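You operate a simulated robot arm through the tools that you are given. There is no shell and no other tool. Be economical: measure what you need, move in short steps, check, and stop when the job is done.

Carry out the task below with a simulated two-armed robot. There is one attempt and no reset: what you move stays moved.

Task
Band the streamer box on the banding mat, then stick the blue bow on.
Fine: lay the box in the mat's middle, square to its edges; one hand holds the box while the other draws the band tight; the bow is pressed on the free end of the lid; the box goes back to the table end. Set down upright: streamer box.

It is judged by the outcome, as a careful person would: the job done as asked, and still so three seconds after it is handed in. It fails if anything else is knocked over, pushed out of place, dropped, spilled or broken. Lids that push on must go on centred and level and be pressed home; caps that screw on are set level and turned clockwise until they are tight.

Robot
Two 7-joint arms with two-finger parallel grippers on one trunk, on a base that drives. Base frame: it is fixed to the floor where the robot stands at the start and does not move with it; the origin is under the middle of the robot, x ahead of it, y to its left, z up. Readings come in m, degrees, newtons and seconds.
The left shoulder is at the start at [0.05, 0.187, 1.16], the right one opposite. With the tool pointing down near the work surface each hand reaches from about 0.1 to 0.66 m from the robot's upright axis, wherever it stands, measured 20 degrees to its own side. Places, roughly: banding mat [0.5, -1.2, 0.9]; gift bow [0.75, -1, 1]; streamer band [0.5, -0.1, 1]; streamer box lid end [0.5, -0.1, 1]; table end [0.6, 0.1, 0.9]. Payload 3.43 kg a hand.
Tool frame (each hand has its own): the origin (TCP) lies between the finger pads and is the grasp point; the fingertips stand 0.03 m ahead of it; z points along the fingers, y is the line along which they close. Largest opening 0.094 m; finger width 0.028, thickness 0.01; the body of the gripper, 0.05 by 0.096 m, starts 0.055 m behind the TCP.
Orientation is told as [roll, pitch, yaw] about the base's x, y, z axes, in that order, counted from this pose: with the fingers straight down and closing along the base's y, the tool's x points along the base's -x, its y along +y and its z along -z.

Tools
- The arms move only by the tool nudge_tool. It takes "left_rows", "right_rows" or both (then of equal length, played together; a hand with none holds still); each is a list of rows, each a list of 7 numbers: the shift along the tool's x, y, z in m, then the turn, a rotation vector about the tool's x, y, z in degrees, then the gripper command, from -1 (shut) to 1 (fully open), values between in proportion. In form: [[dx, dy, dz, wx, wy, wz, grip], ...]. A call has 1 to 8 rows; each row shifts and turns the commanded pose from where the row before left it, along the tool's axes as they then stand. A row lasts 0.2 s, in which the tool goes at most 0.05 m and 8.6 degrees; a call with a longer step from one row to the next is refused whole, and so is a gripper value outside its range. A pose out of reach is approached as far as the arm can. The call stops where the force on the tool passes 40 N (or 10 N more than at its start, if that is more) or the arm is blocked; 0.2 s more then pass. Each finger travels about 0.153 m/s and halts on what it meets, pressing with about 34 N; the grip force reading is that of the motor and also rises with nothing between the fingers. The clock runs only during rows and for 0.2 s after the last one: add rows that do not move to give the fingers time. The reply holds the time, the measured pose of the TCP, the force on the tool along the base axes, the opening and the grip force, in the units named above and with some noise, with the torque about the TCP (base axes, N m) and any sound that the robot's microphone picked up.
- Cameras (640 x 400 px; columns grow to the right, rows downward): "scene" is now at [0.1496, -0.0008, 1.3377]; the picture's right is [-0.01, -1.00, 0.00], its down [-0.43, 0.00, -0.90] and it looks along [0.90, -0.01, -0.43] (base axes); focal length 214 px, centre (320, 200). "left" rides on the left gripper at [0.076, -0.014, -0.103] in its tool frame; the picture's right is [0.18, 0.98, 0.00], its down [-0.75, 0.14, -0.64] and it looks along [-0.63, 0.12, 0.77] (tool axes); focal length 243 px, centre (320, 200). "right" rides on the right gripper at [0.076, 0.014, -0.102] in its tool frame; the picture's right is [-0.18, 0.98, 0.00], its down [-0.75, -0.14, -0.64] and it looks along [-0.63, -0.12, 0.77] (tool axes); focal length 243 px, centre (320, 200). There is no depth. A picture from a camera that has moved, and an enlarged one, comes with that camera's place and axes in the base frame and with its lens.
- snapshot(camera): a new picture of that camera. The clock stands still meanwhile.
- lift_body(by): slides the trunk up (or, below 0, down) by that many m; the arms and the scene camera ride with it, the base frame stays. It gives what a move gives, with no picture.
- base_move(legs): drives the robot by 1 to 6 legs, each [ahead, left, turn to the left] in m, m and degrees, along the robot's own axes; the way and the turn of a leg run together, so that a leg with both is an arc; at most 1.5 m and 180 degrees a leg. The arms and the cameras ride along, it lands a little off, and it stops where it bumps. It gives what a move gives.
- turn_head(pan, tilt): turns the head with the scene camera to pan (to the left, within 80 degrees either way) and tilt (down, from -29 to 69), counted from straight ahead of the robot. It gives what a move gives.
- inspect(camera, box): a new picture of the part [left, top, right, bottom] of that camera's present view, enlarged. The clock stands still meanwhile.
- sign_off(): hands the job in; it is judged then, once.

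Work in short steps. Places have to be worked out from the pictures, the camera data and where the tool is seen: move nearer, look again, correct. Check each grasp and each placing, and mend what went wrong. You have 120 turns and 92 pictures in all, those below and enlarged ones among them. Open the grippers and draw the arms clear of the work before you hand the job in, unless the task says otherwise; then end with one line.

The tools are called by a JSON object that holds its "op" and its "data". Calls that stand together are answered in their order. nudge_tool: Moves the arms, as the interface text tells. Its arguments: {"type":"object","properties":{"left_rows":{"type":"array","items":{"type":"array","items":{"type":"number"}}},"right_rows":{"type":"array","items":{"type":"array","items":{"type":"number"}}}},"required":[]} The other tools are called the same way: lift_body (by) slides the trunk up or down; base_move (legs) drives the base; turn_head (pan, tilt) turns the head that bears the scene camera; snapshot (camera) takes a picture; inspect (camera, box) takes an enlarged picture of a part of a camera's view; sign_off () hands the job in.

At the start:

```text
clock: 0.0
left_tcp_pos: [0.3227, 0.1106, 1.2537]
left_tcp_rot: [-0.1, 0.0, 0.1]
left_force: [0.3, -0.4, -1.0]
left_ft_torque: [0.0, 0.01, -0.03]
left_finger_gap: 0.0941
left_gripper_force: 0.0
right_tcp_pos: [0.2829, -0.1901, 1.2071]
right_tcp_rot: [0.0, 0.0, 0.0]
right_force: [0.2, -0.1, 0.3]
right_ft_torque: [-0.01, -0.01, -0.02]
right_finger_gap: 0.094
right_gripper_force: 0.0
trunk travel left (down, up): [-0.375, 0.057]
robot x, y, heading: [-0.0009, -0.0004, 0.1]
head pan, tilt: [-0.6, 25.4]
```

scene: 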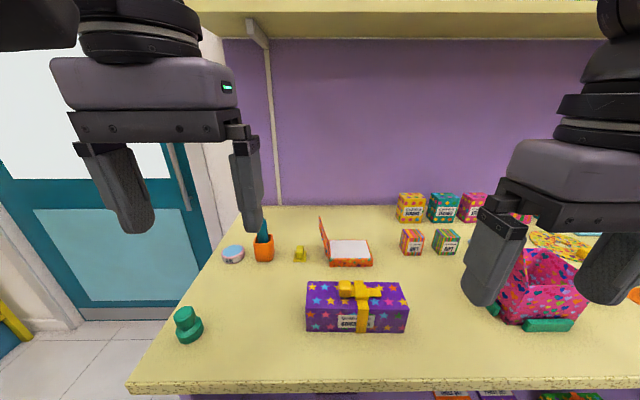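
right: 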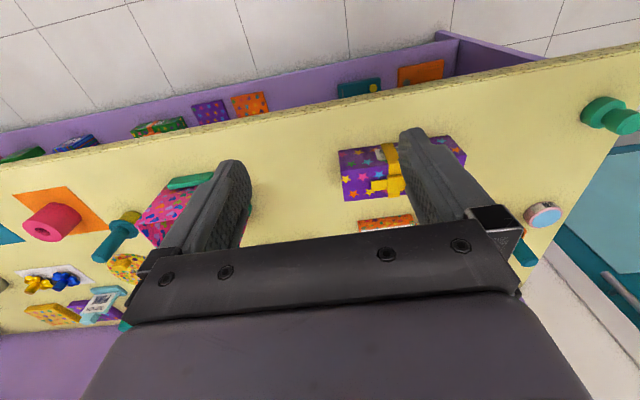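
left: 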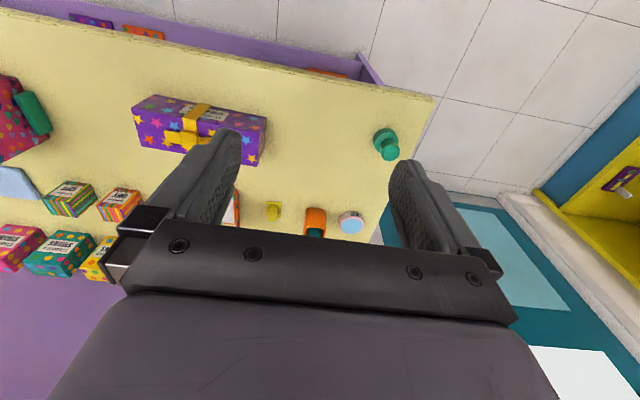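

The purple star box with a yellow band is near [0.5,-0.1]. I'll look closer at it and pan the head toward the mat.

{"op": "inspect", "data": {"camera": "scene", "box": [280, 180, 480, 350]}}

{"op": "turn_head", "data": {"pan": -55, "tilt": 30}}

{"op": "snapshot", "data": {"camera": "scene"}}

```text
2.35 times, centred on (380, 265) of scene
camera zoom: at [0.1496, -0.0008, 1.3377], right [-0.01, -1.0, 0.0], down [-0.43, 0.0, -0.9], along [0.9, -0.01, -0.43], focal length 505 px, centre (179, 47)
```

zoom: 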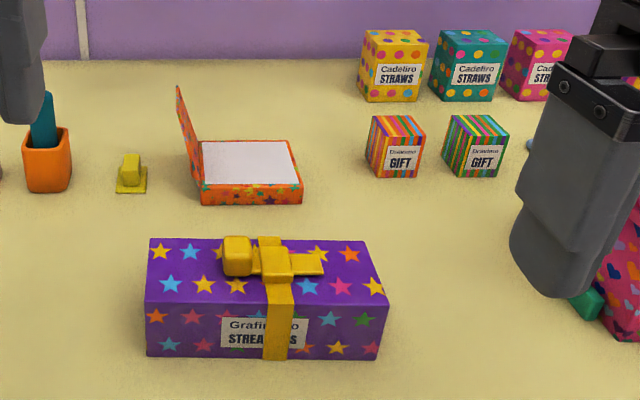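

```text
clock: 1.2
left_tcp_pos: [0.3235, 0.1114, 1.2541]
left_tcp_rot: [0.0, 0.0, 0.1]
left_force: [0.4, 0.5, -0.1]
left_ft_torque: [0.0, 0.05, 0.0]
left_finger_gap: 0.094
left_gripper_force: 0.1
right_tcp_pos: [0.2837, -0.1902, 1.2064]
right_tcp_rot: [0.0, 0.0, 0.0]
right_force: [-0.4, 1.1, -0.4]
right_ft_torque: [-0.01, -0.02, 0.0]
right_finger_gap: 0.094
right_gripper_force: 0.1
trunk travel left (down, up): [-0.375, 0.057]
robot x, y, heading: [-0.0006, -0.0015, -0.0]
head pan, tilt: [-55.0, 30.0]
```

```text
87 pictures are left
camera scene: at [0.1095, -0.0738, 1.3303], right [-0.82, -0.57, 0.0], down [-0.29, 0.41, -0.87], along [0.5, -0.71, -0.5], focal length 214 px, centre (320, 200)
```

scene: 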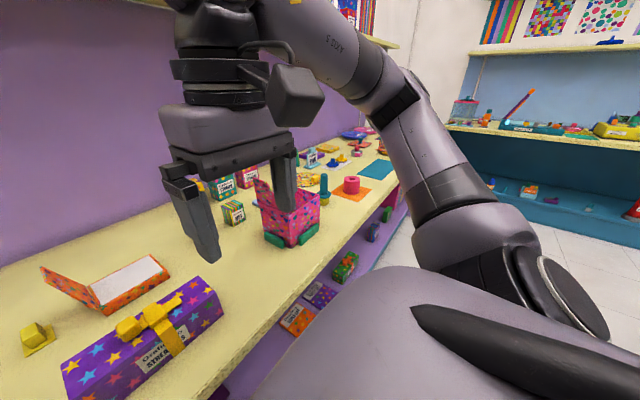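

I zoom in on the band from the wrist cameras, and on the mats from the scene view.

{"op": "inspect", "data": {"camera": "left", "box": [120, 80, 280, 180]}}

{"op": "inspect", "data": {"camera": "scene", "box": [290, 100, 420, 220]}}

{"op": "inspect", "data": {"camera": "scene", "box": [40, 250, 240, 400]}}

```text
4.00 times, centred on (200, 130) of left
camera zoom: at [0.2467, 0.0973, 1.3568], right [-0.19, 0.98, 0.0], down [0.75, 0.14, 0.64], along [0.63, 0.12, -0.77], focal length 970 px, centre (800, 480)
```

zoom: 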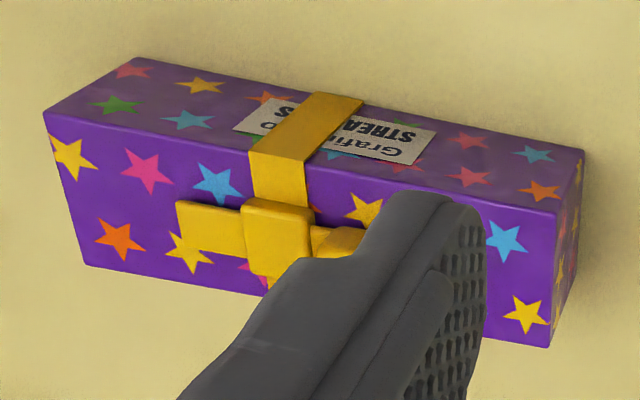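

```text
3.33 times, centred on (355, 160) of scene
camera zoom: at [0.1095, -0.0738, 1.3303], right [-0.82, -0.57, 0.0], down [-0.29, 0.41, -0.87], along [0.5, -0.71, -0.5], focal length 715 px, centre (203, 333)
```

zoom: 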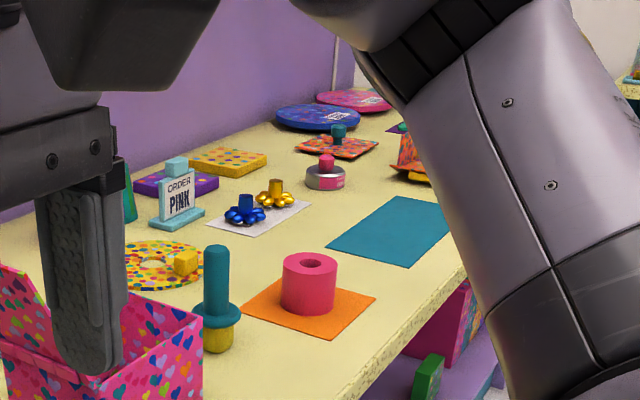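

```text
2.67 times, centred on (140, 325) of scene
camera zoom: at [0.1095, -0.0738, 1.3303], right [-0.82, -0.57, 0.0], down [-0.29, 0.41, -0.87], along [0.5, -0.71, -0.5], focal length 572 px, centre (800, -133)
```

zoom: 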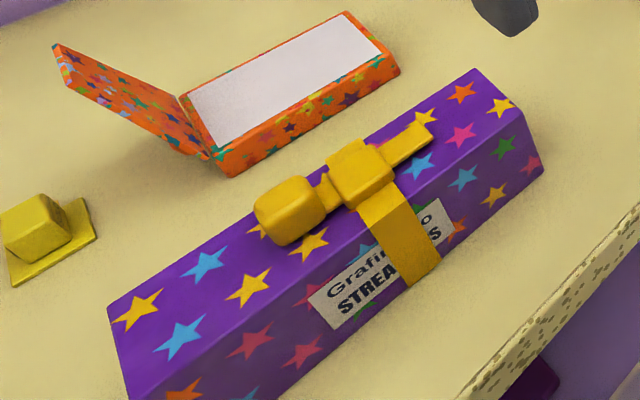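

The teal mat at about (0.44,-1.18) is the banding mat, and the band has a knob on the +y side of the buckle with its tail on the -y side. So the right hand will carry and hold the box at its -y end, and the left will pull the knob toward +y. First I yaw the right hand 90°.

{"op": "nudge_tool", "data": {"right_rows": [[0, 0, 0, 0, 0, -8.5, 1], [0, 0, 0, 0, 0, -8.5, 1], [0, 0, 0, 0, 0, -8.5, 1], [0, 0, 0, 0, 0, -8.5, 1], [0, 0, 0, 0, 0, -8.5, 1], [0, 0, 0, 0, 0, -8.5, 1], [0, 0, 0, 0, 0, -8.5, 1], [0, 0, 0, 0, 0, -8.5, 1]]}}

{"op": "nudge_tool", "data": {"right_rows": [[0, 0, 0, 0, 0, -8.5, 1], [0, 0, 0, 0, 0, -8.5, 1], [0, 0, 0, 0, 0, -5, 1], [-0.025, -0.045, 0, 0, 0, 0, 1], [-0.02, -0.045, 0, 0, 0, 0, 1], [0, -0.045, 0, 0, 0, 0, 1], [0, -0.045, 0, 0, 0, 0, 1], [0, 0, 0, 0, 0, 0, 1]]}}

{"op": "turn_head", "data": {"pan": -10, "tilt": 45}}

{"op": "snapshot", "data": {"camera": "scene"}}

{"op": "snapshot", "data": {"camera": "right"}}

```text
clock: 3.0
left_tcp_pos: [0.3228, 0.1114, 1.2543]
left_tcp_rot: [-0.1, 0.0, 0.1]
left_force: [0.4, 0.8, 0.1]
left_ft_torque: [0.02, -0.01, 0.0]
left_finger_gap: 0.094
left_gripper_force: 0.0
right_tcp_pos: [0.2843, -0.1892, 1.2053]
right_tcp_rot: [0.0, 0.0, 68.1]
right_force: [0.4, 0.7, 0.4]
right_ft_torque: [0.0, 0.0, 0.01]
right_finger_gap: 0.094
right_gripper_force: 0.1
trunk travel left (down, up): [-0.375, 0.057]
robot x, y, heading: [-0.0051, 0.0018, 0.2]
head pan, tilt: [-55.0, 30.0]
```

```text
refused: row 4 steps farther than a row can; nothing moved
```

```text
clock: 4.2
left_tcp_pos: [0.3224, 0.1128, 1.2533]
left_tcp_rot: [-0.1, 0.1, 0.1]
left_force: [0.3, 0.0, 1.6]
left_ft_torque: [-0.02, 0.01, -0.03]
left_finger_gap: 0.094
left_gripper_force: 0.1
right_tcp_pos: [0.283, -0.1903, 1.206]
right_tcp_rot: [0.1, 0.0, 67.8]
right_force: [0.3, 0.2, -0.6]
right_ft_torque: [0.0, 0.01, 0.0]
right_finger_gap: 0.0941
right_gripper_force: 0.0
trunk travel left (down, up): [-0.375, 0.057]
robot x, y, heading: [0.0011, 0.0011, -0.1]
head pan, tilt: [-10.0, 45.0]
```

```text
83 pictures are left
camera scene: at [0.1377, -0.014, 1.3077], right [-0.17, -0.98, 0.0], down [-0.7, 0.12, -0.71], along [0.7, -0.12, -0.71], focal length 214 px, centre (320, 200)
```

scene: 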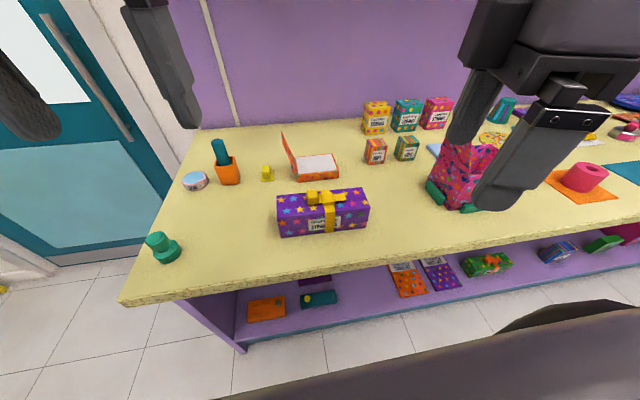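

```text
82 pictures are left
camera right: at [0.242, -0.2547, 1.3087], right [-0.84, 0.54, 0.0], down [0.41, 0.65, 0.64], along [0.35, 0.54, -0.77], focal length 243 px, centre (320, 200)
```

right: 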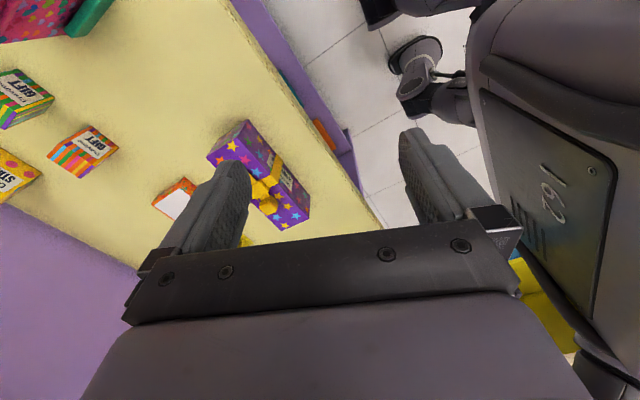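

The 68° turn succeeded. I finish the yaw and move over the box's -y end (target about [0.46,-0.135]).

{"op": "nudge_tool", "data": {"right_rows": [[0, 0, 0, 0, 0, -8.5, 1], [0, 0, 0, 0, 0, -8.5, 1], [0, 0, 0, 0, 0, -5, 1], [-0.02, -0.044, 0, 0, 0, 0, 1], [-0.02, -0.044, 0, 0, 0, 0, 1], [-0.015, -0.044, 0, 0, 0, 0, 1], [0, -0.044, 0, 0, 0, 0, 1], [0, 0, 0.04, 0, 0, 0, 1]]}}

{"op": "nudge_tool", "data": {"right_rows": [[0, 0, 0.045, 0, 0, 0, 1], [0, 0, 0.045, 0, 0, 0, 1], [0, 0, 0, 0, 0, 0, 1]]}}

{"op": "snapshot", "data": {"camera": "right"}}

{"op": "snapshot", "data": {"camera": "scene"}}

```text
clock: 6.0
left_tcp_pos: [0.323, 0.1102, 1.2537]
left_tcp_rot: [-0.2, 0.0, 0.0]
left_force: [1.0, -0.2, 0.0]
left_ft_torque: [-0.02, -0.02, 0.0]
left_finger_gap: 0.0939
left_gripper_force: 0.0
right_tcp_pos: [0.3184, -0.0679, 1.1235]
right_tcp_rot: [0.0, 0.0, 89.9]
right_force: [0.3, 0.4, 0.6]
right_ft_torque: [0.0, 0.0, 0.0]
right_finger_gap: 0.0942
right_gripper_force: 0.1
right hand out of reach, approached as far as the arm can: row 2, 3, 4, 5, 6, 7
trunk travel left (down, up): [-0.375, 0.057]
robot x, y, heading: [0.0013, 0.0027, -0.2]
head pan, tilt: [-10.0, 45.0]
```

```text
clock: 6.8
left_tcp_pos: [0.3225, 0.1114, 1.2536]
left_tcp_rot: [-0.1, 0.0, 0.1]
left_force: [0.2, -0.5, -0.2]
left_ft_torque: [0.0, 0.0, 0.0]
left_finger_gap: 0.094
left_gripper_force: 0.1
right_tcp_pos: [0.3185, -0.0691, 1.0333]
right_tcp_rot: [0.1, 0.0, 89.6]
right_force: [0.1, -0.3, 0.9]
right_ft_torque: [0.0, 0.01, 0.02]
right_finger_gap: 0.0942
right_gripper_force: 0.2
trunk travel left (down, up): [-0.375, 0.057]
robot x, y, heading: [0.0029, -0.0009, -0.1]
head pan, tilt: [-10.0, 45.0]
```

```text
81 pictures are left
camera right: at [0.304, -0.1451, 1.1355], right [-0.98, 0.19, 0.0], down [0.15, 0.75, 0.64], along [0.12, 0.63, -0.77], focal length 243 px, centre (320, 200)
```

right: 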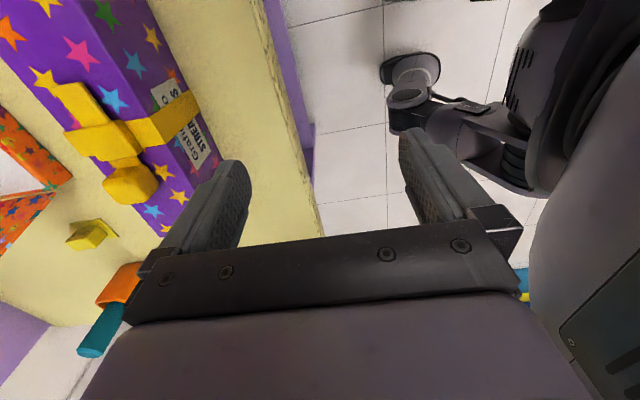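

```text
80 pictures are left
camera scene: at [0.1376, -0.0139, 1.3077], right [-0.17, -0.98, 0.0], down [-0.7, 0.12, -0.71], along [0.7, -0.12, -0.71], focal length 214 px, centre (320, 200)
```

scene: 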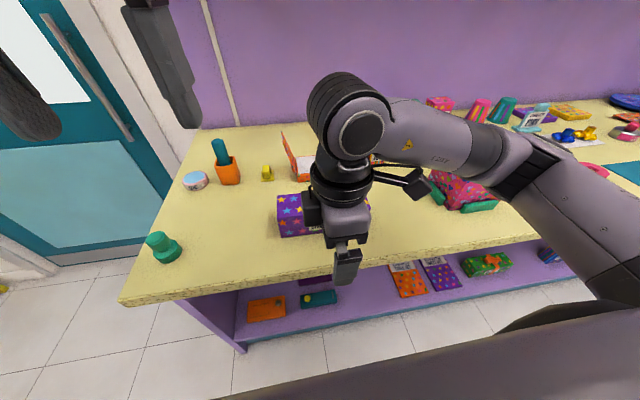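

The arm strayed during the out-of-reach rows, so the hand is now at (0.318,-0.069). I raise it, then move to +x and -y in small rows.

{"op": "nudge_tool", "data": {"right_rows": [[0, 0, -0.045, 0, 0, 0, 1], [0.035, 0, 0, 0, 0, 0, 1], [0.031, -0.02, 0, 0, 0, 0, 1], [0, -0.04, 0, 0, 0, 0, 1], [0, -0.04, 0, 0, 0, 0, 1], [0, -0.04, 0, 0, 0, 0, 1], [0, 0, 0, 0, 0, 0, 1]]}}

{"op": "snapshot", "data": {"camera": "right"}}

```text
clock: 8.3
left_tcp_pos: [0.3237, 0.1111, 1.2533]
left_tcp_rot: [-0.1, -0.1, 0.1]
left_force: [0.5, 0.5, 0.7]
left_ft_torque: [0.03, 0.01, 0.02]
left_finger_gap: 0.0939
left_gripper_force: 0.0
right_tcp_pos: [0.3207, -0.0812, 1.0853]
right_tcp_rot: [0.0, 0.0, 89.9]
right_force: [0.4, -0.1, -0.1]
right_ft_torque: [0.0, 0.02, -0.02]
right_finger_gap: 0.094
right_gripper_force: 0.2
right hand out of reach, approached as far as the arm can: row 2, 3, 4, 5, 6
trunk travel left (down, up): [-0.375, 0.057]
robot x, y, heading: [-0.0005, 0.0003, 0.1]
head pan, tilt: [-10.0, 45.0]
```

```text
79 pictures are left
camera right: at [0.3066, -0.1555, 1.1872], right [-0.98, 0.19, 0.0], down [0.14, 0.75, 0.64], along [0.12, 0.63, -0.77], focal length 243 px, centre (320, 200)
```

right: 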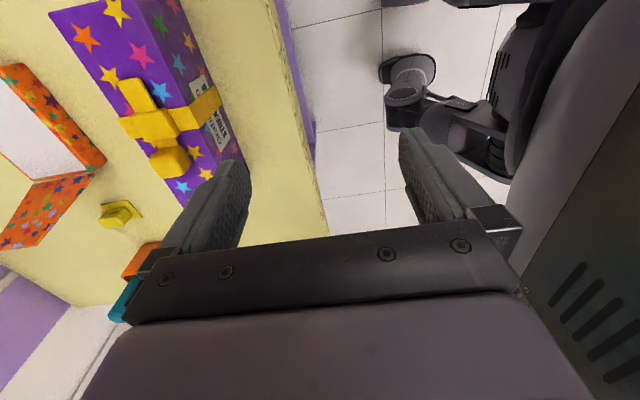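

Yaw +90 is near a joint limit for the right arm, so I will use yaw -90 instead and turn back the other way.

{"op": "nudge_tool", "data": {"right_rows": [[0, 0, -0.02, 0, 0, 8.5, 1], [0, 0, -0.02, 0, 0, 8.5, 1], [0, 0, 0, 0, 0, 8.5, 1], [0, 0, 0, 0, 0, 8.5, 1], [0, 0, 0, 0, 0, 8.5, 1], [0, 0, 0, 0, 0, 8.5, 1], [0, 0, 0, 0, 0, 8.5, 1], [0, 0, 0, 0, 0, 8.5, 1]]}}

{"op": "nudge_tool", "data": {"right_rows": [[0, -0.04, 0, 0, 0, 8.5, 1], [0, -0.04, 0, 0, 0, 8.5, 1], [0, 0, 0, 0, 0, 8.5, 1], [0, 0, 0, 0, 0, 8.5, 1], [0, 0, 0, 0, 0, 8.5, 1], [0, 0, 0, 0, 0, 8.5, 1], [0, 0, 0, 0, 0, 8.5, 1], [0, 0, 0, 0, 0, 8.5, 1]]}}

{"op": "nudge_tool", "data": {"right_rows": [[0, 0, 0, 0, 0, 8.5, 1], [0, 0, 0, 0, 0, 8.5, 1], [0, 0, 0, 0, 0, 8.5, 1], [0, 0, 0, 0, 0, 8.5, 1], [0, 0, 0, 0, 0, 8.5, 1], [0, 0, 0, 0, 0, 1.5, 1]]}}

```text
clock: 10.2
left_tcp_pos: [0.3231, 0.1124, 1.254]
left_tcp_rot: [-0.1, 0.0, 0.1]
left_force: [-0.6, -0.1, -0.1]
left_ft_torque: [0.01, -0.01, -0.02]
left_finger_gap: 0.0937
left_gripper_force: 0.0
right_tcp_pos: [0.3201, -0.0798, 1.1235]
right_tcp_rot: [0.0, 0.0, 21.8]
right_force: [-0.3, 0.2, -0.7]
right_ft_torque: [0.0, -0.01, -0.01]
right_finger_gap: 0.094
right_gripper_force: 0.0
trunk travel left (down, up): [-0.375, 0.057]
robot x, y, heading: [-0.001, -0.0019, -0.0]
head pan, tilt: [-10.0, 45.0]
```

```text
clock: 11.9
left_tcp_pos: [0.324, 0.1113, 1.2541]
left_tcp_rot: [-0.2, 0.0, 0.0]
left_force: [0.3, 0.1, -0.4]
left_ft_torque: [0.01, 0.01, -0.03]
left_finger_gap: 0.0941
left_gripper_force: 0.1
right_tcp_pos: [0.3453, -0.1568, 1.1243]
right_tcp_rot: [0.0, -0.1, -46.2]
right_force: [0.2, -0.2, -0.4]
right_ft_torque: [0.01, 0.01, -0.01]
right_finger_gap: 0.094
right_gripper_force: 0.0
trunk travel left (down, up): [-0.375, 0.057]
robot x, y, heading: [0.0013, -0.0018, 0.2]
head pan, tilt: [-10.0, 45.0]
```

```text
clock: 13.3
left_tcp_pos: [0.3229, 0.1119, 1.2544]
left_tcp_rot: [-0.1, 0.0, 0.1]
left_force: [0.3, -0.5, -0.2]
left_ft_torque: [0.02, 0.0, -0.02]
left_finger_gap: 0.0941
left_gripper_force: 0.1
right_tcp_pos: [0.3451, -0.1573, 1.1239]
right_tcp_rot: [0.0, 0.0, -90.1]
right_force: [0.4, -0.8, -0.3]
right_ft_torque: [0.02, -0.05, -0.03]
right_finger_gap: 0.0941
right_gripper_force: 0.2
trunk travel left (down, up): [-0.375, 0.057]
robot x, y, heading: [0.0008, 0.0014, 0.1]
head pan, tilt: [-10.0, 45.0]
```

Yaw -90 works. Now I go to (0.46,-0.137) and down a bit, then look.

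{"op": "nudge_tool", "data": {"right_rows": [[0.02, 0.04, 0, 0, 0, 0, 1], [0, 0.04, 0, 0, 0, 0, 1], [0, 0.035, 0, 0, 0, 0, 1], [0, 0, 0.04, 0, 0, 0, 1], [0, 0, 0.03, 0, 0, 0, 1], [0, 0, 0, 0, 0, 0, 1]]}}

{"op": "snapshot", "data": {"camera": "right"}}

{"op": "inspect", "data": {"camera": "scene", "box": [220, 120, 460, 270]}}

```text
clock: 14.8
left_tcp_pos: [0.3219, 0.1112, 1.2543]
left_tcp_rot: [-0.2, 0.0, 0.1]
left_force: [0.4, -0.3, -0.2]
left_ft_torque: [-0.03, -0.01, 0.04]
left_finger_gap: 0.094
left_gripper_force: 0.1
right_tcp_pos: [0.4607, -0.1345, 1.0521]
right_tcp_rot: [0.0, 0.0, -90.0]
right_force: [0.5, 0.0, -0.3]
right_ft_torque: [0.02, -0.01, -0.01]
right_finger_gap: 0.094
right_gripper_force: 0.1
trunk travel left (down, up): [-0.375, 0.057]
robot x, y, heading: [0.0003, 0.0015, 0.0]
head pan, tilt: [-10.0, 45.0]
```

```text
78 pictures are left
camera right: at [0.4758, -0.058, 1.1541], right [0.98, -0.18, 0.0], down [-0.14, -0.75, 0.64], along [-0.12, -0.63, -0.77], focal length 243 px, centre (320, 200)
```

right: 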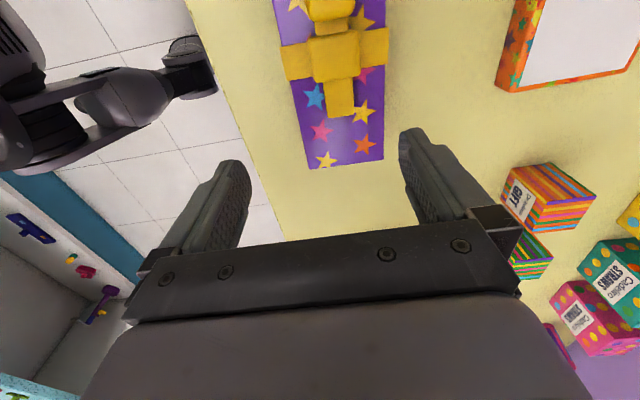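

```text
2.67 times, centred on (340, 195) of scene
camera zoom: at [0.1376, -0.0139, 1.3077], right [-0.17, -0.98, 0.0], down [-0.7, 0.12, -0.71], along [0.7, -0.12, -0.71], focal length 572 px, centre (267, 213)
```

zoom: 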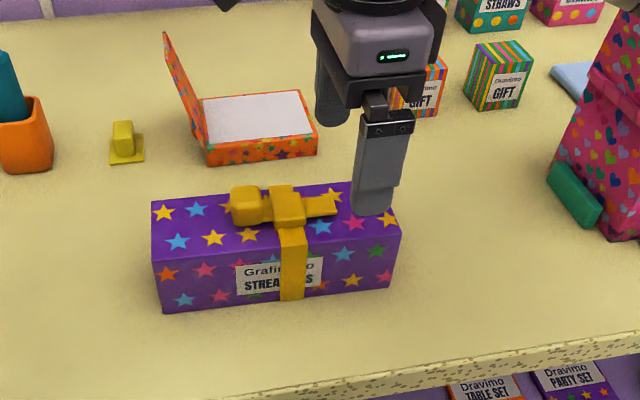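

The wrist view puts the box centre at x≈0.477, with the lid top at z≈0.965 and the band at y -0.078..-0.099. I shift +0.016 in x, descend to z≈0.933 and look before closing.

{"op": "nudge_tool", "data": {"right_rows": [[0, 0.016, 0, 0, 0, 0, 1], [0, 0, 0.04, 0, 0, 0, 1], [0, 0, 0.03, 0, 0, 0, 1], [0, 0, 0, 0, 0, 0, 1]]}}

{"op": "snapshot", "data": {"camera": "right"}}

```text
clock: 15.8
left_tcp_pos: [0.3213, 0.1117, 1.2534]
left_tcp_rot: [-0.1, 0.1, 0.0]
left_force: [0.4, 0.4, 0.4]
left_ft_torque: [-0.01, 0.03, 0.0]
left_finger_gap: 0.094
left_gripper_force: 0.2
right_tcp_pos: [0.4748, -0.1372, 0.9824]
right_tcp_rot: [0.1, 0.0, -90.0]
right_force: [-0.1, 0.3, -0.2]
right_ft_torque: [0.01, 0.0, 0.02]
right_finger_gap: 0.0936
right_gripper_force: 0.1
trunk travel left (down, up): [-0.375, 0.057]
robot x, y, heading: [0.0022, 0.0012, 0.0]
head pan, tilt: [-10.0, 45.0]
```

```text
76 pictures are left
camera right: at [0.4909, -0.0596, 1.0842], right [0.98, -0.18, 0.0], down [-0.14, -0.75, 0.64], along [-0.12, -0.63, -0.77], focal length 243 px, centre (320, 200)
```

right: 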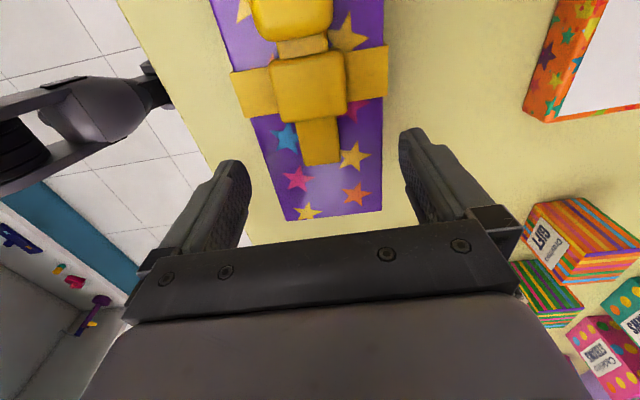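

The fingers straddle the box well, with the box centre at x≈0.478. I go down 5 cm in two steps and close.

{"op": "nudge_tool", "data": {"right_rows": [[0, 0.003, 0.03, 0, 0, 0, 1], [0, 0, 0.02, 0, 0, 0, 1], [0, 0, 0, 0, 0, 0, 1], [0, 0, 0, 0, 0, 0, 0.3], [0, 0, 0, 0, 0, 0, -0.3], [0, 0, 0, 0, 0, 0, -1], [0, 0, 0, 0, 0, 0, -1], [0, 0, 0, 0, 0, 0, -1]]}}

{"op": "snapshot", "data": {"camera": "right"}}

{"op": "snapshot", "data": {"camera": "scene"}}

```text
clock: 17.6
left_tcp_pos: [0.3227, 0.1111, 1.2544]
left_tcp_rot: [-0.1, 0.0, 0.0]
left_force: [0.8, 0.5, 0.3]
left_ft_torque: [0.03, -0.01, 0.02]
left_finger_gap: 0.0942
left_gripper_force: 0.0
right_tcp_pos: [0.4805, -0.1359, 0.9316]
right_tcp_rot: [0.0, 0.0, -90.1]
right_force: [1.1, 0.0, 0.4]
right_ft_torque: [-0.1, -0.05, -0.16]
right_finger_gap: 0.0764
right_gripper_force: 34.4
trunk travel left (down, up): [-0.375, 0.057]
robot x, y, heading: [-0.0008, -0.0018, -0.1]
head pan, tilt: [-10.0, 45.0]
```

```text
75 pictures are left
camera right: at [0.4949, -0.0596, 1.0345], right [0.98, -0.18, 0.0], down [-0.14, -0.75, 0.64], along [-0.12, -0.63, -0.77], focal length 243 px, centre (320, 200)
```

right: 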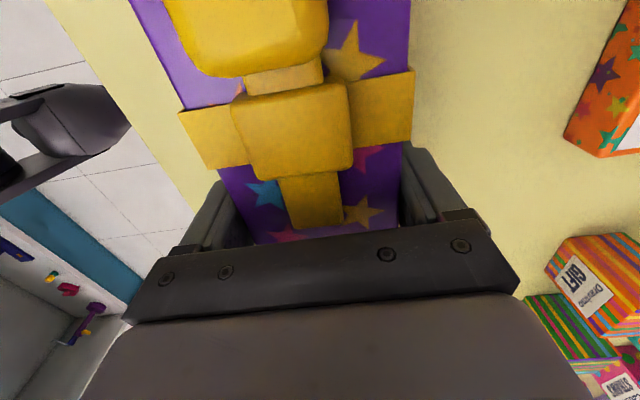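

```text
74 pictures are left
camera scene: at [0.1378, -0.014, 1.3077], right [-0.17, -0.98, 0.0], down [-0.7, 0.12, -0.71], along [0.7, -0.12, -0.71], focal length 214 px, centre (320, 200)
```

scene: 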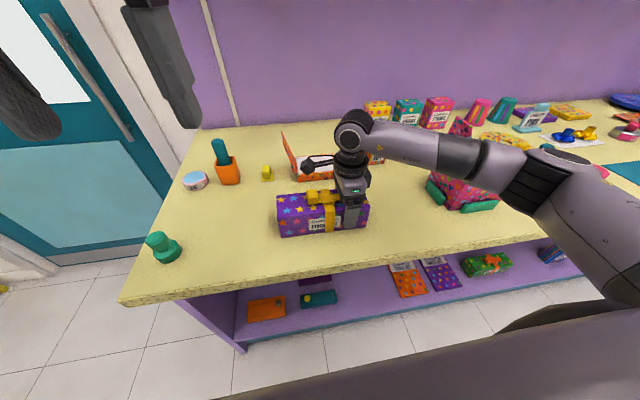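

The grip is on at gap 0.076, so the lid top is nearer z≈0.945. I lift slightly and check the weight and tilt.

{"op": "nudge_tool", "data": {"right_rows": [[0, 0, -0.01, 0, 0, 0, -1], [0, 0, -0.02, 0, 0, 0, -1], [0, 0, 0, 0, 0, 0, -1], [0, 0, 0, 0, 0, 0, -1]]}}

{"op": "inspect", "data": {"camera": "scene", "box": [220, 120, 460, 270]}}

```text
clock: 18.6
left_tcp_pos: [0.3234, 0.1126, 1.2544]
left_tcp_rot: [-0.1, 0.0, 0.2]
left_force: [0.6, 0.3, 0.3]
left_ft_torque: [0.01, 0.01, -0.02]
left_finger_gap: 0.094
left_gripper_force: 0.0
right_tcp_pos: [0.4787, -0.1367, 0.9629]
right_tcp_rot: [0.1, 0.0, -90.0]
right_force: [-0.1, 0.2, -4.5]
right_ft_torque: [-0.25, -0.01, -0.02]
right_finger_gap: 0.0764
right_gripper_force: 34.2
trunk travel left (down, up): [-0.375, 0.057]
robot x, y, heading: [-0.0023, 0.0037, 0.0]
head pan, tilt: [-10.0, 45.0]
```

```text
2.67 times, centred on (340, 195) of scene
camera zoom: at [0.138, -0.0139, 1.3076], right [-0.17, -0.98, 0.0], down [-0.7, 0.12, -0.71], along [0.7, -0.12, -0.71], focal length 572 px, centre (267, 213)
```

zoom: 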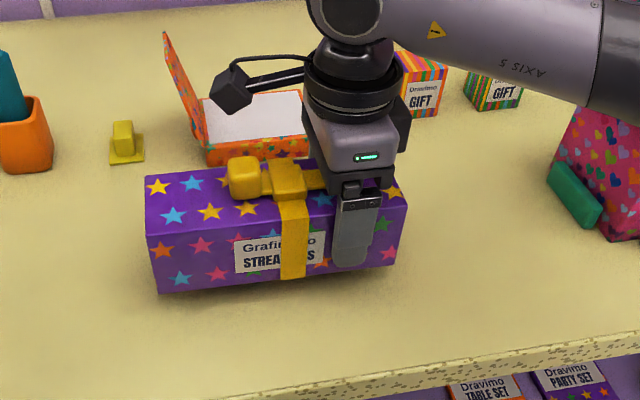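

Load is 4.5 N and the box is level. I raise it and draw it in a bit, then drive back, right and forward toward the mat.

{"op": "nudge_tool", "data": {"right_rows": [[0, 0, -0.03, 0, 0, 0, -1], [0, 0, -0.03, 0, 0, 0, -1], [0, 0, -0.03, 0, 0, 0, -1], [0, 0, -0.03, 0, 0, 0, -1], [0, 0, -0.03, 0, 0, 0, -1], [0, 0, -0.02, 0, 0, 0, -1], [0, 0, 0, 0, 0, 0, -1]]}}

{"op": "base_move", "data": {"legs": [[-0.25, 0, 0], [0, -0.6, 0]]}}

{"op": "turn_head", "data": {"pan": -35, "tilt": 35}}

{"op": "snapshot", "data": {"camera": "scene"}}

```text
clock: 20.1
left_tcp_pos: [0.3234, 0.111, 1.2542]
left_tcp_rot: [-0.1, 0.0, 0.2]
left_force: [0.3, 0.8, 0.6]
left_ft_torque: [-0.02, 0.04, 0.01]
left_finger_gap: 0.094
left_gripper_force: 0.0
right_tcp_pos: [0.4802, -0.1355, 1.1334]
right_tcp_rot: [0.0, 0.0, -90.0]
right_force: [0.5, -0.6, -5.0]
right_ft_torque: [-0.27, 0.02, -0.01]
right_finger_gap: 0.0765
right_gripper_force: 33.8
trunk travel left (down, up): [-0.375, 0.057]
robot x, y, heading: [-0.0002, -0.0048, 0.4]
head pan, tilt: [-10.0, 45.0]
```

```text
clock: 27.3
left_tcp_pos: [0.0749, -0.4867, 1.2529]
left_tcp_rot: [-0.1, -0.1, -0.1]
left_force: [0.1, 0.4, -0.5]
left_ft_torque: [0.03, -0.01, 0.0]
left_finger_gap: 0.094
left_gripper_force: 0.0
right_tcp_pos: [0.2314, -0.733, 1.1325]
right_tcp_rot: [0.0, 0.0, -90.1]
right_force: [-0.4, 0.0, -4.5]
right_ft_torque: [-0.27, 0.01, -0.01]
right_finger_gap: 0.0763
right_gripper_force: 33.9
trunk travel left (down, up): [-0.375, 0.057]
robot x, y, heading: [-0.2508, -0.5967, -0.3]
head pan, tilt: [-10.0, 45.0]
```

```text
clock: 28.2
left_tcp_pos: [0.076, -0.4868, 1.2542]
left_tcp_rot: [-0.2, 0.1, 0.1]
left_force: [0.6, 0.7, -0.2]
left_ft_torque: [0.01, -0.03, 0.01]
left_finger_gap: 0.094
left_gripper_force: 0.0
right_tcp_pos: [0.2317, -0.7337, 1.134]
right_tcp_rot: [0.1, 0.0, -90.2]
right_force: [-0.2, -0.1, -4.8]
right_ft_torque: [-0.25, 0.01, 0.02]
right_finger_gap: 0.0762
right_gripper_force: 33.8
trunk travel left (down, up): [-0.375, 0.057]
robot x, y, heading: [-0.2468, -0.598, -0.0]
head pan, tilt: [-35.0, 35.0]
```

```text
72 pictures are left
camera scene: at [-0.118, -0.6476, 1.3224], right [-0.57, -0.82, 0.0], down [-0.47, 0.33, -0.82], along [0.67, -0.47, -0.57], focal length 214 px, centre (320, 200)
```

scene: 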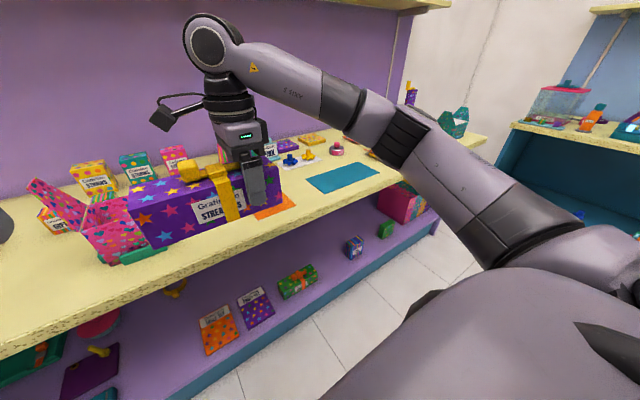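

Clear so far. I drive on 0.5 m to the right and look down at the mat.

{"op": "base_move", "data": {"legs": [[0, -0.5, 0]]}}

{"op": "turn_head", "data": {"pan": 0, "tilt": 35}}

{"op": "snapshot", "data": {"camera": "scene"}}

{"op": "snapshot", "data": {"camera": "left"}}

```text
clock: 33.1
left_tcp_pos: [0.0739, -0.9899, 1.2532]
left_tcp_rot: [-0.1, 0.0, -0.2]
left_force: [0.4, 0.0, -0.1]
left_ft_torque: [0.02, -0.05, 0.0]
left_finger_gap: 0.0939
left_gripper_force: 0.1
right_tcp_pos: [0.2304, -1.2374, 1.1333]
right_tcp_rot: [0.0, -0.1, -90.2]
right_force: [0.5, -0.1, -4.4]
right_ft_torque: [-0.23, 0.0, -0.04]
right_finger_gap: 0.0764
right_gripper_force: 33.8
trunk travel left (down, up): [-0.375, 0.057]
robot x, y, heading: [-0.248, -1.097, -0.1]
head pan, tilt: [-35.0, 35.0]
```

```text
clock: 34.1
left_tcp_pos: [0.0741, -0.9899, 1.2538]
left_tcp_rot: [-0.2, 0.0, -0.1]
left_force: [-0.1, 0.2, 0.1]
left_ft_torque: [-0.01, -0.02, -0.01]
left_finger_gap: 0.094
left_gripper_force: 0.0
right_tcp_pos: [0.2296, -1.2378, 1.1347]
right_tcp_rot: [0.1, 0.0, -90.2]
right_force: [-0.7, 0.1, -4.6]
right_ft_torque: [-0.29, 0.0, 0.0]
right_finger_gap: 0.0763
right_gripper_force: 33.9
trunk travel left (down, up): [-0.375, 0.057]
robot x, y, heading: [-0.2476, -1.1021, -0.5]
head pan, tilt: [0.0, 35.0]
```

```text
71 pictures are left
camera scene: at [-0.1035, -1.1005, 1.3225], right [0.0, -1.0, 0.0], down [-0.57, 0.0, -0.82], along [0.82, 0.0, -0.57], focal length 214 px, centre (320, 200)
```

scene: 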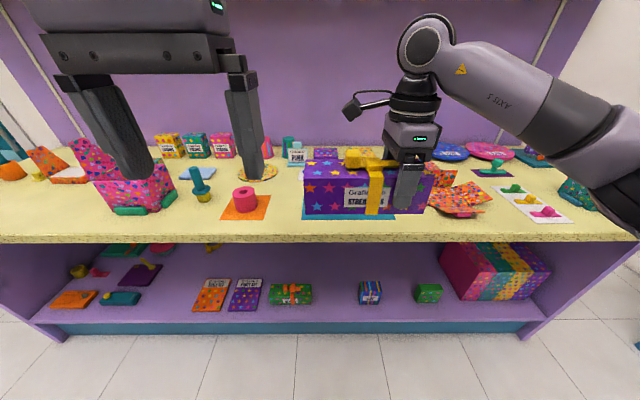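

```text
70 pictures are left
camera left: at [-0.002, -1.0036, 1.3567], right [-0.18, 0.98, 0.0], down [0.75, 0.14, 0.64], along [0.63, 0.12, -0.77], focal length 243 px, centre (320, 200)
```

left: 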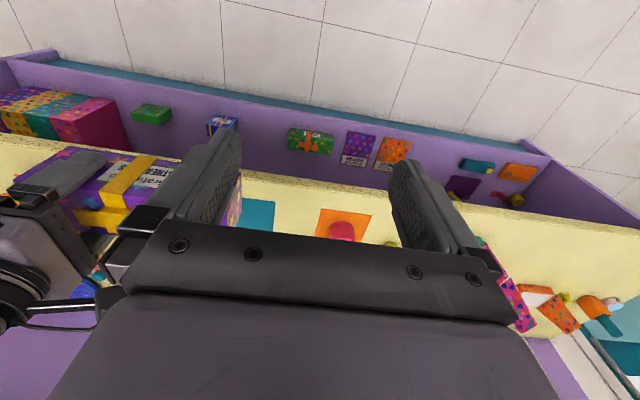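

The box hides the mat, so I swing the right hand outward (-y) by 0.25 m to see it whole.

{"op": "nudge_tool", "data": {"right_rows": [[-0.03, 0, 0, 0, 0, 0, -1], [-0.04, 0, 0, 0, 0, 0, -1], [-0.04, 0, 0, 0, 0, 0, -1], [-0.04, 0, 0, 0, 0, 0, -1], [-0.04, 0, 0, 0, 0, 0, -1], [-0.04, 0, 0, 0, 0, 0, -1], [-0.02, 0, 0, 0, 0, 0, -1]]}}

{"op": "inspect", "data": {"camera": "scene", "box": [220, 120, 460, 270]}}

```text
clock: 35.7
left_tcp_pos: [0.0745, -0.9912, 1.2532]
left_tcp_rot: [-0.1, 0.0, -0.1]
left_force: [-0.4, -0.7, -0.5]
left_ft_torque: [-0.03, 0.0, 0.0]
left_finger_gap: 0.094
left_gripper_force: 0.1
right_tcp_pos: [0.2288, -1.4876, 1.1332]
right_tcp_rot: [0.0, -0.1, -90.2]
right_force: [-0.6, -0.2, -4.4]
right_ft_torque: [-0.26, -0.05, -0.02]
right_finger_gap: 0.0765
right_gripper_force: 34.1
trunk travel left (down, up): [-0.375, 0.057]
robot x, y, heading: [-0.2509, -1.0998, -0.2]
head pan, tilt: [0.0, 35.0]
```

```text
2.67 times, centred on (340, 195) of scene
camera zoom: at [-0.1035, -1.1007, 1.3225], right [0.0, -1.0, 0.0], down [-0.57, 0.0, -0.82], along [0.82, 0.0, -0.57], focal length 572 px, centre (267, 213)
```

zoom: 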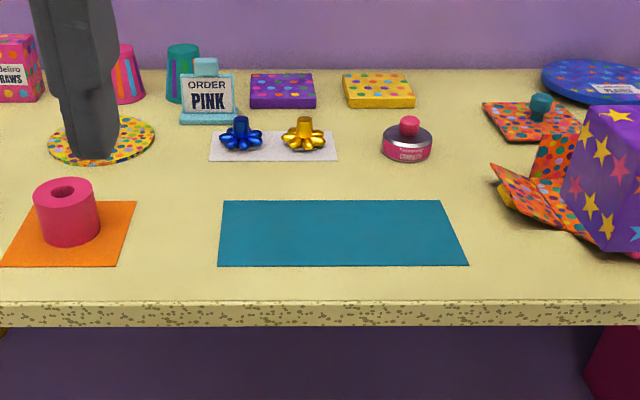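

The mat spans about x 0.422–0.565 and y -1.042..-1.346, so its centre is ≈(0.494,-1.194). I bring the hand back to y≈-1.25 and drive forward 0.25.

{"op": "nudge_tool", "data": {"right_rows": [[0.03, 0, 0, 0, 0, 0, -1], [0.04, 0, 0, 0, 0, 0, -1], [0.04, 0, 0, 0, 0, 0, -1], [0.04, 0, 0, 0, 0, 0, -1], [0.04, 0, 0, 0, 0, 0, -1], [0.03, 0, 0, 0, 0, 0, -1], [0.018, 0, 0, 0, 0, 0, -1]]}}

{"op": "base_move", "data": {"legs": [[0.25, 0, 0.2]]}}

{"op": "turn_head", "data": {"pan": -8, "tilt": 50}}

{"op": "snapshot", "data": {"camera": "scene"}}

{"op": "snapshot", "data": {"camera": "right"}}

```text
clock: 37.3
left_tcp_pos: [0.0742, -0.9887, 1.2537]
left_tcp_rot: [0.0, 0.0, -0.1]
left_force: [0.1, 0.5, -0.2]
left_ft_torque: [0.01, -0.02, -0.02]
left_finger_gap: 0.094
left_gripper_force: 0.1
right_tcp_pos: [0.2272, -1.2479, 1.1337]
right_tcp_rot: [-0.1, 0.0, -90.4]
right_force: [0.0, 0.3, -4.4]
right_ft_torque: [-0.25, -0.01, 0.01]
right_finger_gap: 0.0764
right_gripper_force: 33.9
trunk travel left (down, up): [-0.375, 0.057]
robot x, y, heading: [-0.2493, -1.1035, 0.1]
head pan, tilt: [0.0, 35.0]
```

```text
clock: 39.1
left_tcp_pos: [0.3198, -0.9891, 1.2536]
left_tcp_rot: [-0.1, 0.1, 0.0]
left_force: [0.3, -0.4, -0.2]
left_ft_torque: [-0.03, 0.05, 0.01]
left_finger_gap: 0.0941
left_gripper_force: 0.1
right_tcp_pos: [0.4728, -1.249, 1.1338]
right_tcp_rot: [-0.2, 0.1, -90.0]
right_force: [-0.4, 0.5, -3.8]
right_ft_torque: [-0.26, 0.04, 0.03]
right_finger_gap: 0.0766
right_gripper_force: 33.9
trunk travel left (down, up): [-0.375, 0.057]
robot x, y, heading: [-0.0054, -1.0992, -0.2]
head pan, tilt: [0.0, 35.0]
```

```text
clock: 39.9
left_tcp_pos: [0.3197, -0.9907, 1.2551]
left_tcp_rot: [-0.1, 0.0, 0.1]
left_force: [-0.3, 0.5, 1.2]
left_ft_torque: [0.01, -0.01, -0.01]
left_finger_gap: 0.094
left_gripper_force: 0.0
right_tcp_pos: [0.4725, -1.2488, 1.1346]
right_tcp_rot: [0.0, 0.0, -90.0]
right_force: [0.4, 0.3, -5.0]
right_ft_torque: [-0.26, 0.02, 0.0]
right_finger_gap: 0.0763
right_gripper_force: 33.6
trunk travel left (down, up): [-0.375, 0.057]
robot x, y, heading: [-0.0055, -1.1026, -0.2]
head pan, tilt: [-8.0, 50.0]
```

```text
68 pictures are left
camera scene: at [0.1301, -1.1112, 1.3008], right [-0.14, -0.99, 0.0], down [-0.76, 0.11, -0.64], along [0.64, -0.09, -0.77], focal length 214 px, centre (320, 200)
```

scene: 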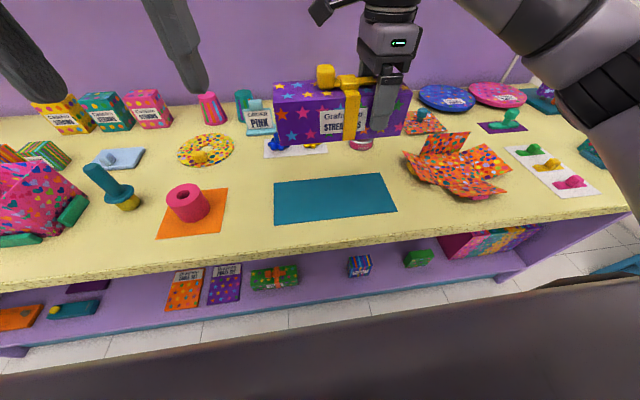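

```text
67 pictures are left
camera right: at [0.4883, -1.1714, 1.2366], right [0.98, -0.18, 0.0], down [-0.14, -0.75, 0.64], along [-0.12, -0.63, -0.77], focal length 243 px, centre (320, 200)
```

right: 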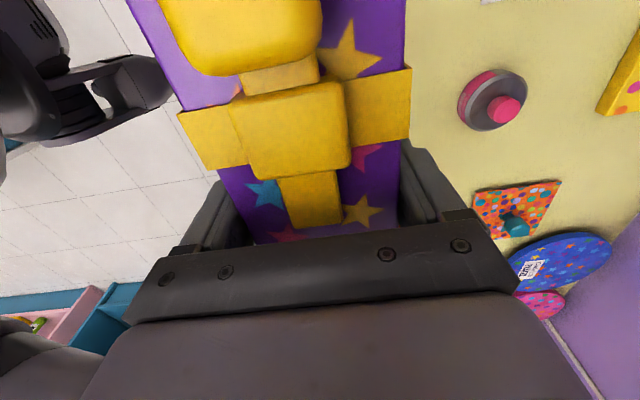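

The mat centre is ≈(0.487,-1.195) in this view too. I shift +0.015 in x and lower to about 3 cm above the mat, then check alignment.

{"op": "nudge_tool", "data": {"right_rows": [[0, 0.014, 0, 0, 0, 0, -1], [0, 0, 0.03, 0, 0, 0, -1], [0, 0, 0.04, 0, 0, 0, -1], [0, 0, 0.04, 0, 0, 0, -1], [0, 0, 0.04, 0, 0, 0, -1], [0, 0, 0.025, 0, 0, 0, -1], [0, 0, 0, 0, 0, 0, -1]]}}

{"op": "inspect", "data": {"camera": "scene", "box": [220, 100, 460, 250]}}

```text
clock: 41.5
left_tcp_pos: [0.318, -0.9892, 1.253]
left_tcp_rot: [-0.1, 0.0, -0.1]
left_force: [0.4, 0.0, -0.3]
left_ft_torque: [0.0, -0.02, 0.02]
left_finger_gap: 0.0939
left_gripper_force: 0.0
right_tcp_pos: [0.4893, -1.2495, 0.9562]
right_tcp_rot: [0.1, 0.0, -90.0]
right_force: [-0.1, -0.9, -4.2]
right_ft_torque: [-0.28, 0.02, -0.01]
right_finger_gap: 0.076
right_gripper_force: 33.8
trunk travel left (down, up): [-0.375, 0.057]
robot x, y, heading: [-0.0041, -1.102, -0.1]
head pan, tilt: [-8.0, 50.0]
```

```text
2.67 times, centred on (340, 175) of scene
camera zoom: at [0.13, -1.1112, 1.3007], right [-0.14, -0.99, 0.0], down [-0.76, 0.11, -0.64], along [0.64, -0.09, -0.77], focal length 572 px, centre (267, 267)
```

zoom: 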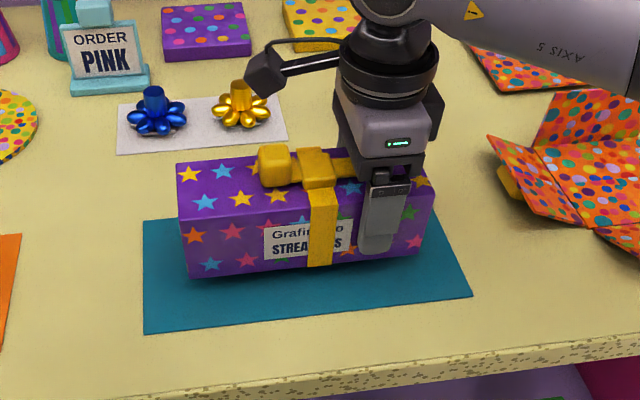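

Box y span -1.086..-1.304 and front x≈0.454, against mat y -1.043..-1.342 and front 0.42, so it is centred. I lower in small steps until contact.

{"op": "nudge_tool", "data": {"right_rows": [[0, -0.001, 0.012, 0, 0, 0, -1], [0, 0, 0.006, 0, 0, 0, -1], [0, 0, 0.003, 0, 0, 0, -1], [0, 0, 0, 0, 0, 0, -1]]}}

{"op": "inspect", "data": {"camera": "scene", "box": [220, 100, 460, 250]}}

```text
clock: 42.5
left_tcp_pos: [0.3187, -0.9892, 1.2541]
left_tcp_rot: [-0.2, 0.0, 0.0]
left_force: [-0.3, 0.7, 0.4]
left_ft_torque: [0.0, -0.01, 0.0]
left_finger_gap: 0.094
left_gripper_force: 0.0
right_tcp_pos: [0.4879, -1.2495, 0.9385]
right_tcp_rot: [-0.1, -0.1, -89.9]
right_force: [-0.4, -0.2, -4.1]
right_ft_torque: [-0.25, -0.03, -0.04]
right_finger_gap: 0.0763
right_gripper_force: 34.1
trunk travel left (down, up): [-0.375, 0.057]
robot x, y, heading: [-0.0045, -1.1019, 0.2]
head pan, tilt: [-8.0, 50.0]
```

```text
2.67 times, centred on (340, 175) of scene
camera zoom: at [0.1301, -1.1112, 1.3007], right [-0.14, -0.99, 0.0], down [-0.76, 0.11, -0.64], along [0.64, -0.09, -0.77], focal length 572 px, centre (267, 267)
```

zoom: 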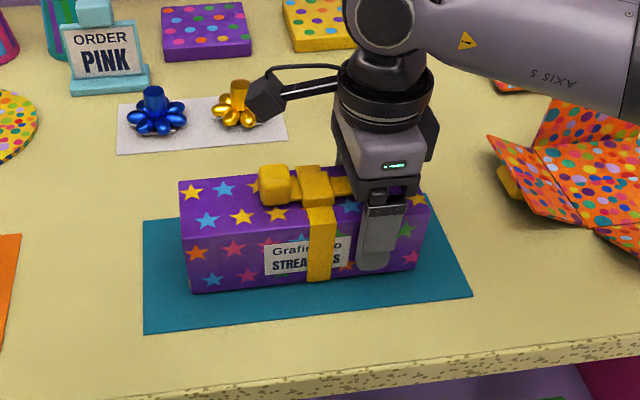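

Still carrying weight; I lower a few mm more until it is supported.

{"op": "nudge_tool", "data": {"right_rows": [[0, 0, 0.002, 0, 0, 0, -1], [0, 0, 0.002, 0, 0, 0, -1], [0, 0, 0.0015, 0, 0, 0, -1], [0, 0, 0, 0, 0, 0, -1]]}}

{"op": "inspect", "data": {"camera": "scene", "box": [240, 120, 420, 235]}}

```text
clock: 43.5
left_tcp_pos: [0.3178, -0.9889, 1.2536]
left_tcp_rot: [-0.1, 0.0, -0.1]
left_force: [0.2, -1.5, 0.1]
left_ft_torque: [-0.03, -0.02, 0.0]
left_finger_gap: 0.094
left_gripper_force: 0.1
right_tcp_pos: [0.4864, -1.2489, 0.9333]
right_tcp_rot: [0.2, 0.1, -90.1]
right_force: [2.1, -4.5, 7.0]
right_ft_torque: [1.12, 0.29, -0.01]
right_finger_gap: 0.0764
right_gripper_force: 34.3
trunk travel left (down, up): [-0.375, 0.057]
robot x, y, heading: [-0.0011, -1.1006, -0.3]
head pan, tilt: [-8.0, 50.0]
```

```text
3.48 times, centred on (330, 178) of scene
camera zoom: at [0.1294, -1.1116, 1.3009], right [-0.14, -0.99, 0.0], down [-0.76, 0.11, -0.64], along [0.64, -0.09, -0.77], focal length 746 px, centre (285, 278)
```

zoom: 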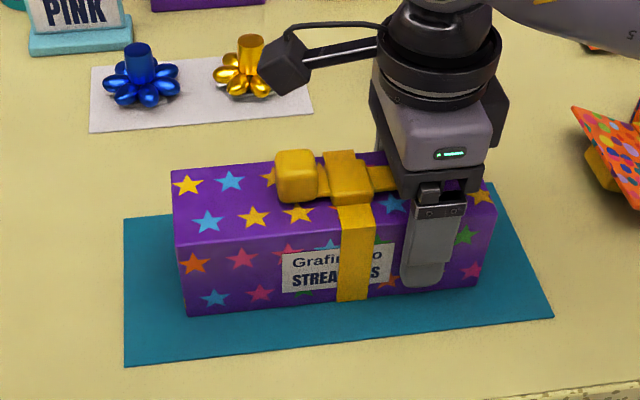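

The box is seated, centred to about 2 mm and within ~1° of square, so the right hand keeps holding. The right camera overhangs the knob, so the left hand must come in nearly level from +y, closing along x. I yaw the left hand +90 first.

{"op": "nudge_tool", "data": {"left_rows": [[0, 0.03, 0, 0, 0, 0, 1], [0, 0, 0, 0, 0, -8.5, 1], [0, 0, 0, 0, 0, -8.5, 1], [0, 0, 0, 0, 0, -8.5, 1], [0, 0, 0, 0, 0, -8.5, 1], [0, 0, 0, 0, 0, -8.5, 1], [0, 0, 0, 0, 0, -8.5, 1], [0, 0, 0, 0, 0, -8.5, 1]]}}

{"op": "nudge_tool", "data": {"left_rows": [[0, 0, 0, 0, 0, -8.5, 1], [0, 0, 0, 0, 0, -8.5, 1], [0, 0, 0, 0, 0, -8.5, 1], [0, 0, 0, 0, 0, -5, 1], [0, 0, 0, 0, 8.5, 0, 1], [0, 0, 0, 0, 8.5, 0, 1], [0, 0, 0, 0, 8.5, 0, 1], [0, 0, 0, 0, 8.5, 0, 1]]}}

{"op": "nudge_tool", "data": {"left_rows": [[0, 0, 0, 0, 8.5, 0, 1], [0, 0, 0, 0, 8.5, 0, 1], [0, 0, 0, 0, 8.5, 0, 1], [0, 0, 0, 0, 8.5, 0, 1], [0, 0, 0, 0, 0, 0, 1]]}}

```text
clock: 45.3
left_tcp_pos: [0.3172, -0.9596, 1.2535]
left_tcp_rot: [0.0, 0.2, 59.7]
left_force: [-0.1, -0.4, -0.6]
left_ft_torque: [0.01, -0.03, 0.0]
left_finger_gap: 0.0937
left_gripper_force: 0.1
right_tcp_pos: [0.4856, -1.2496, 0.9337]
right_tcp_rot: [0.1, 0.0, -90.1]
right_force: [8.4, -5.5, 14.6]
right_ft_torque: [-0.84, -0.05, 0.12]
right_finger_gap: 0.0765
right_gripper_force: 33.7
trunk travel left (down, up): [-0.375, 0.057]
robot x, y, heading: [-0.0033, -1.101, 0.1]
head pan, tilt: [-8.0, 50.0]
```

```text
clock: 47.1
left_tcp_pos: [0.3187, -0.9593, 1.2555]
left_tcp_rot: [0.0, 34.2, 90.0]
left_force: [0.6, -0.3, -1.0]
left_ft_torque: [0.0, 0.0, -0.06]
left_finger_gap: 0.094
left_gripper_force: 0.1
right_tcp_pos: [0.4857, -1.2496, 0.9336]
right_tcp_rot: [0.1, 0.1, -90.1]
right_force: [8.8, -4.6, 17.5]
right_ft_torque: [-0.06, 0.07, -0.26]
right_finger_gap: 0.0762
right_gripper_force: 34.1
trunk travel left (down, up): [-0.375, 0.057]
robot x, y, heading: [-0.002, -1.0986, 0.1]
head pan, tilt: [-8.0, 50.0]
```

```text
clock: 48.3
left_tcp_pos: [0.3183, -0.9597, 1.2541]
left_tcp_rot: [-0.2, 68.2, 89.9]
left_force: [0.8, -0.6, -0.1]
left_ft_torque: [0.01, 0.03, 0.03]
left_finger_gap: 0.0937
left_gripper_force: 0.0
right_tcp_pos: [0.4861, -1.2478, 0.9333]
right_tcp_rot: [0.1, 0.0, -90.0]
right_force: [9.0, -4.7, 16.9]
right_ft_torque: [0.23, 0.12, -0.34]
right_finger_gap: 0.076
right_gripper_force: 33.5
trunk travel left (down, up): [-0.375, 0.057]
robot x, y, heading: [-0.0033, -1.098, -0.1]
head pan, tilt: [-8.0, 50.0]
```

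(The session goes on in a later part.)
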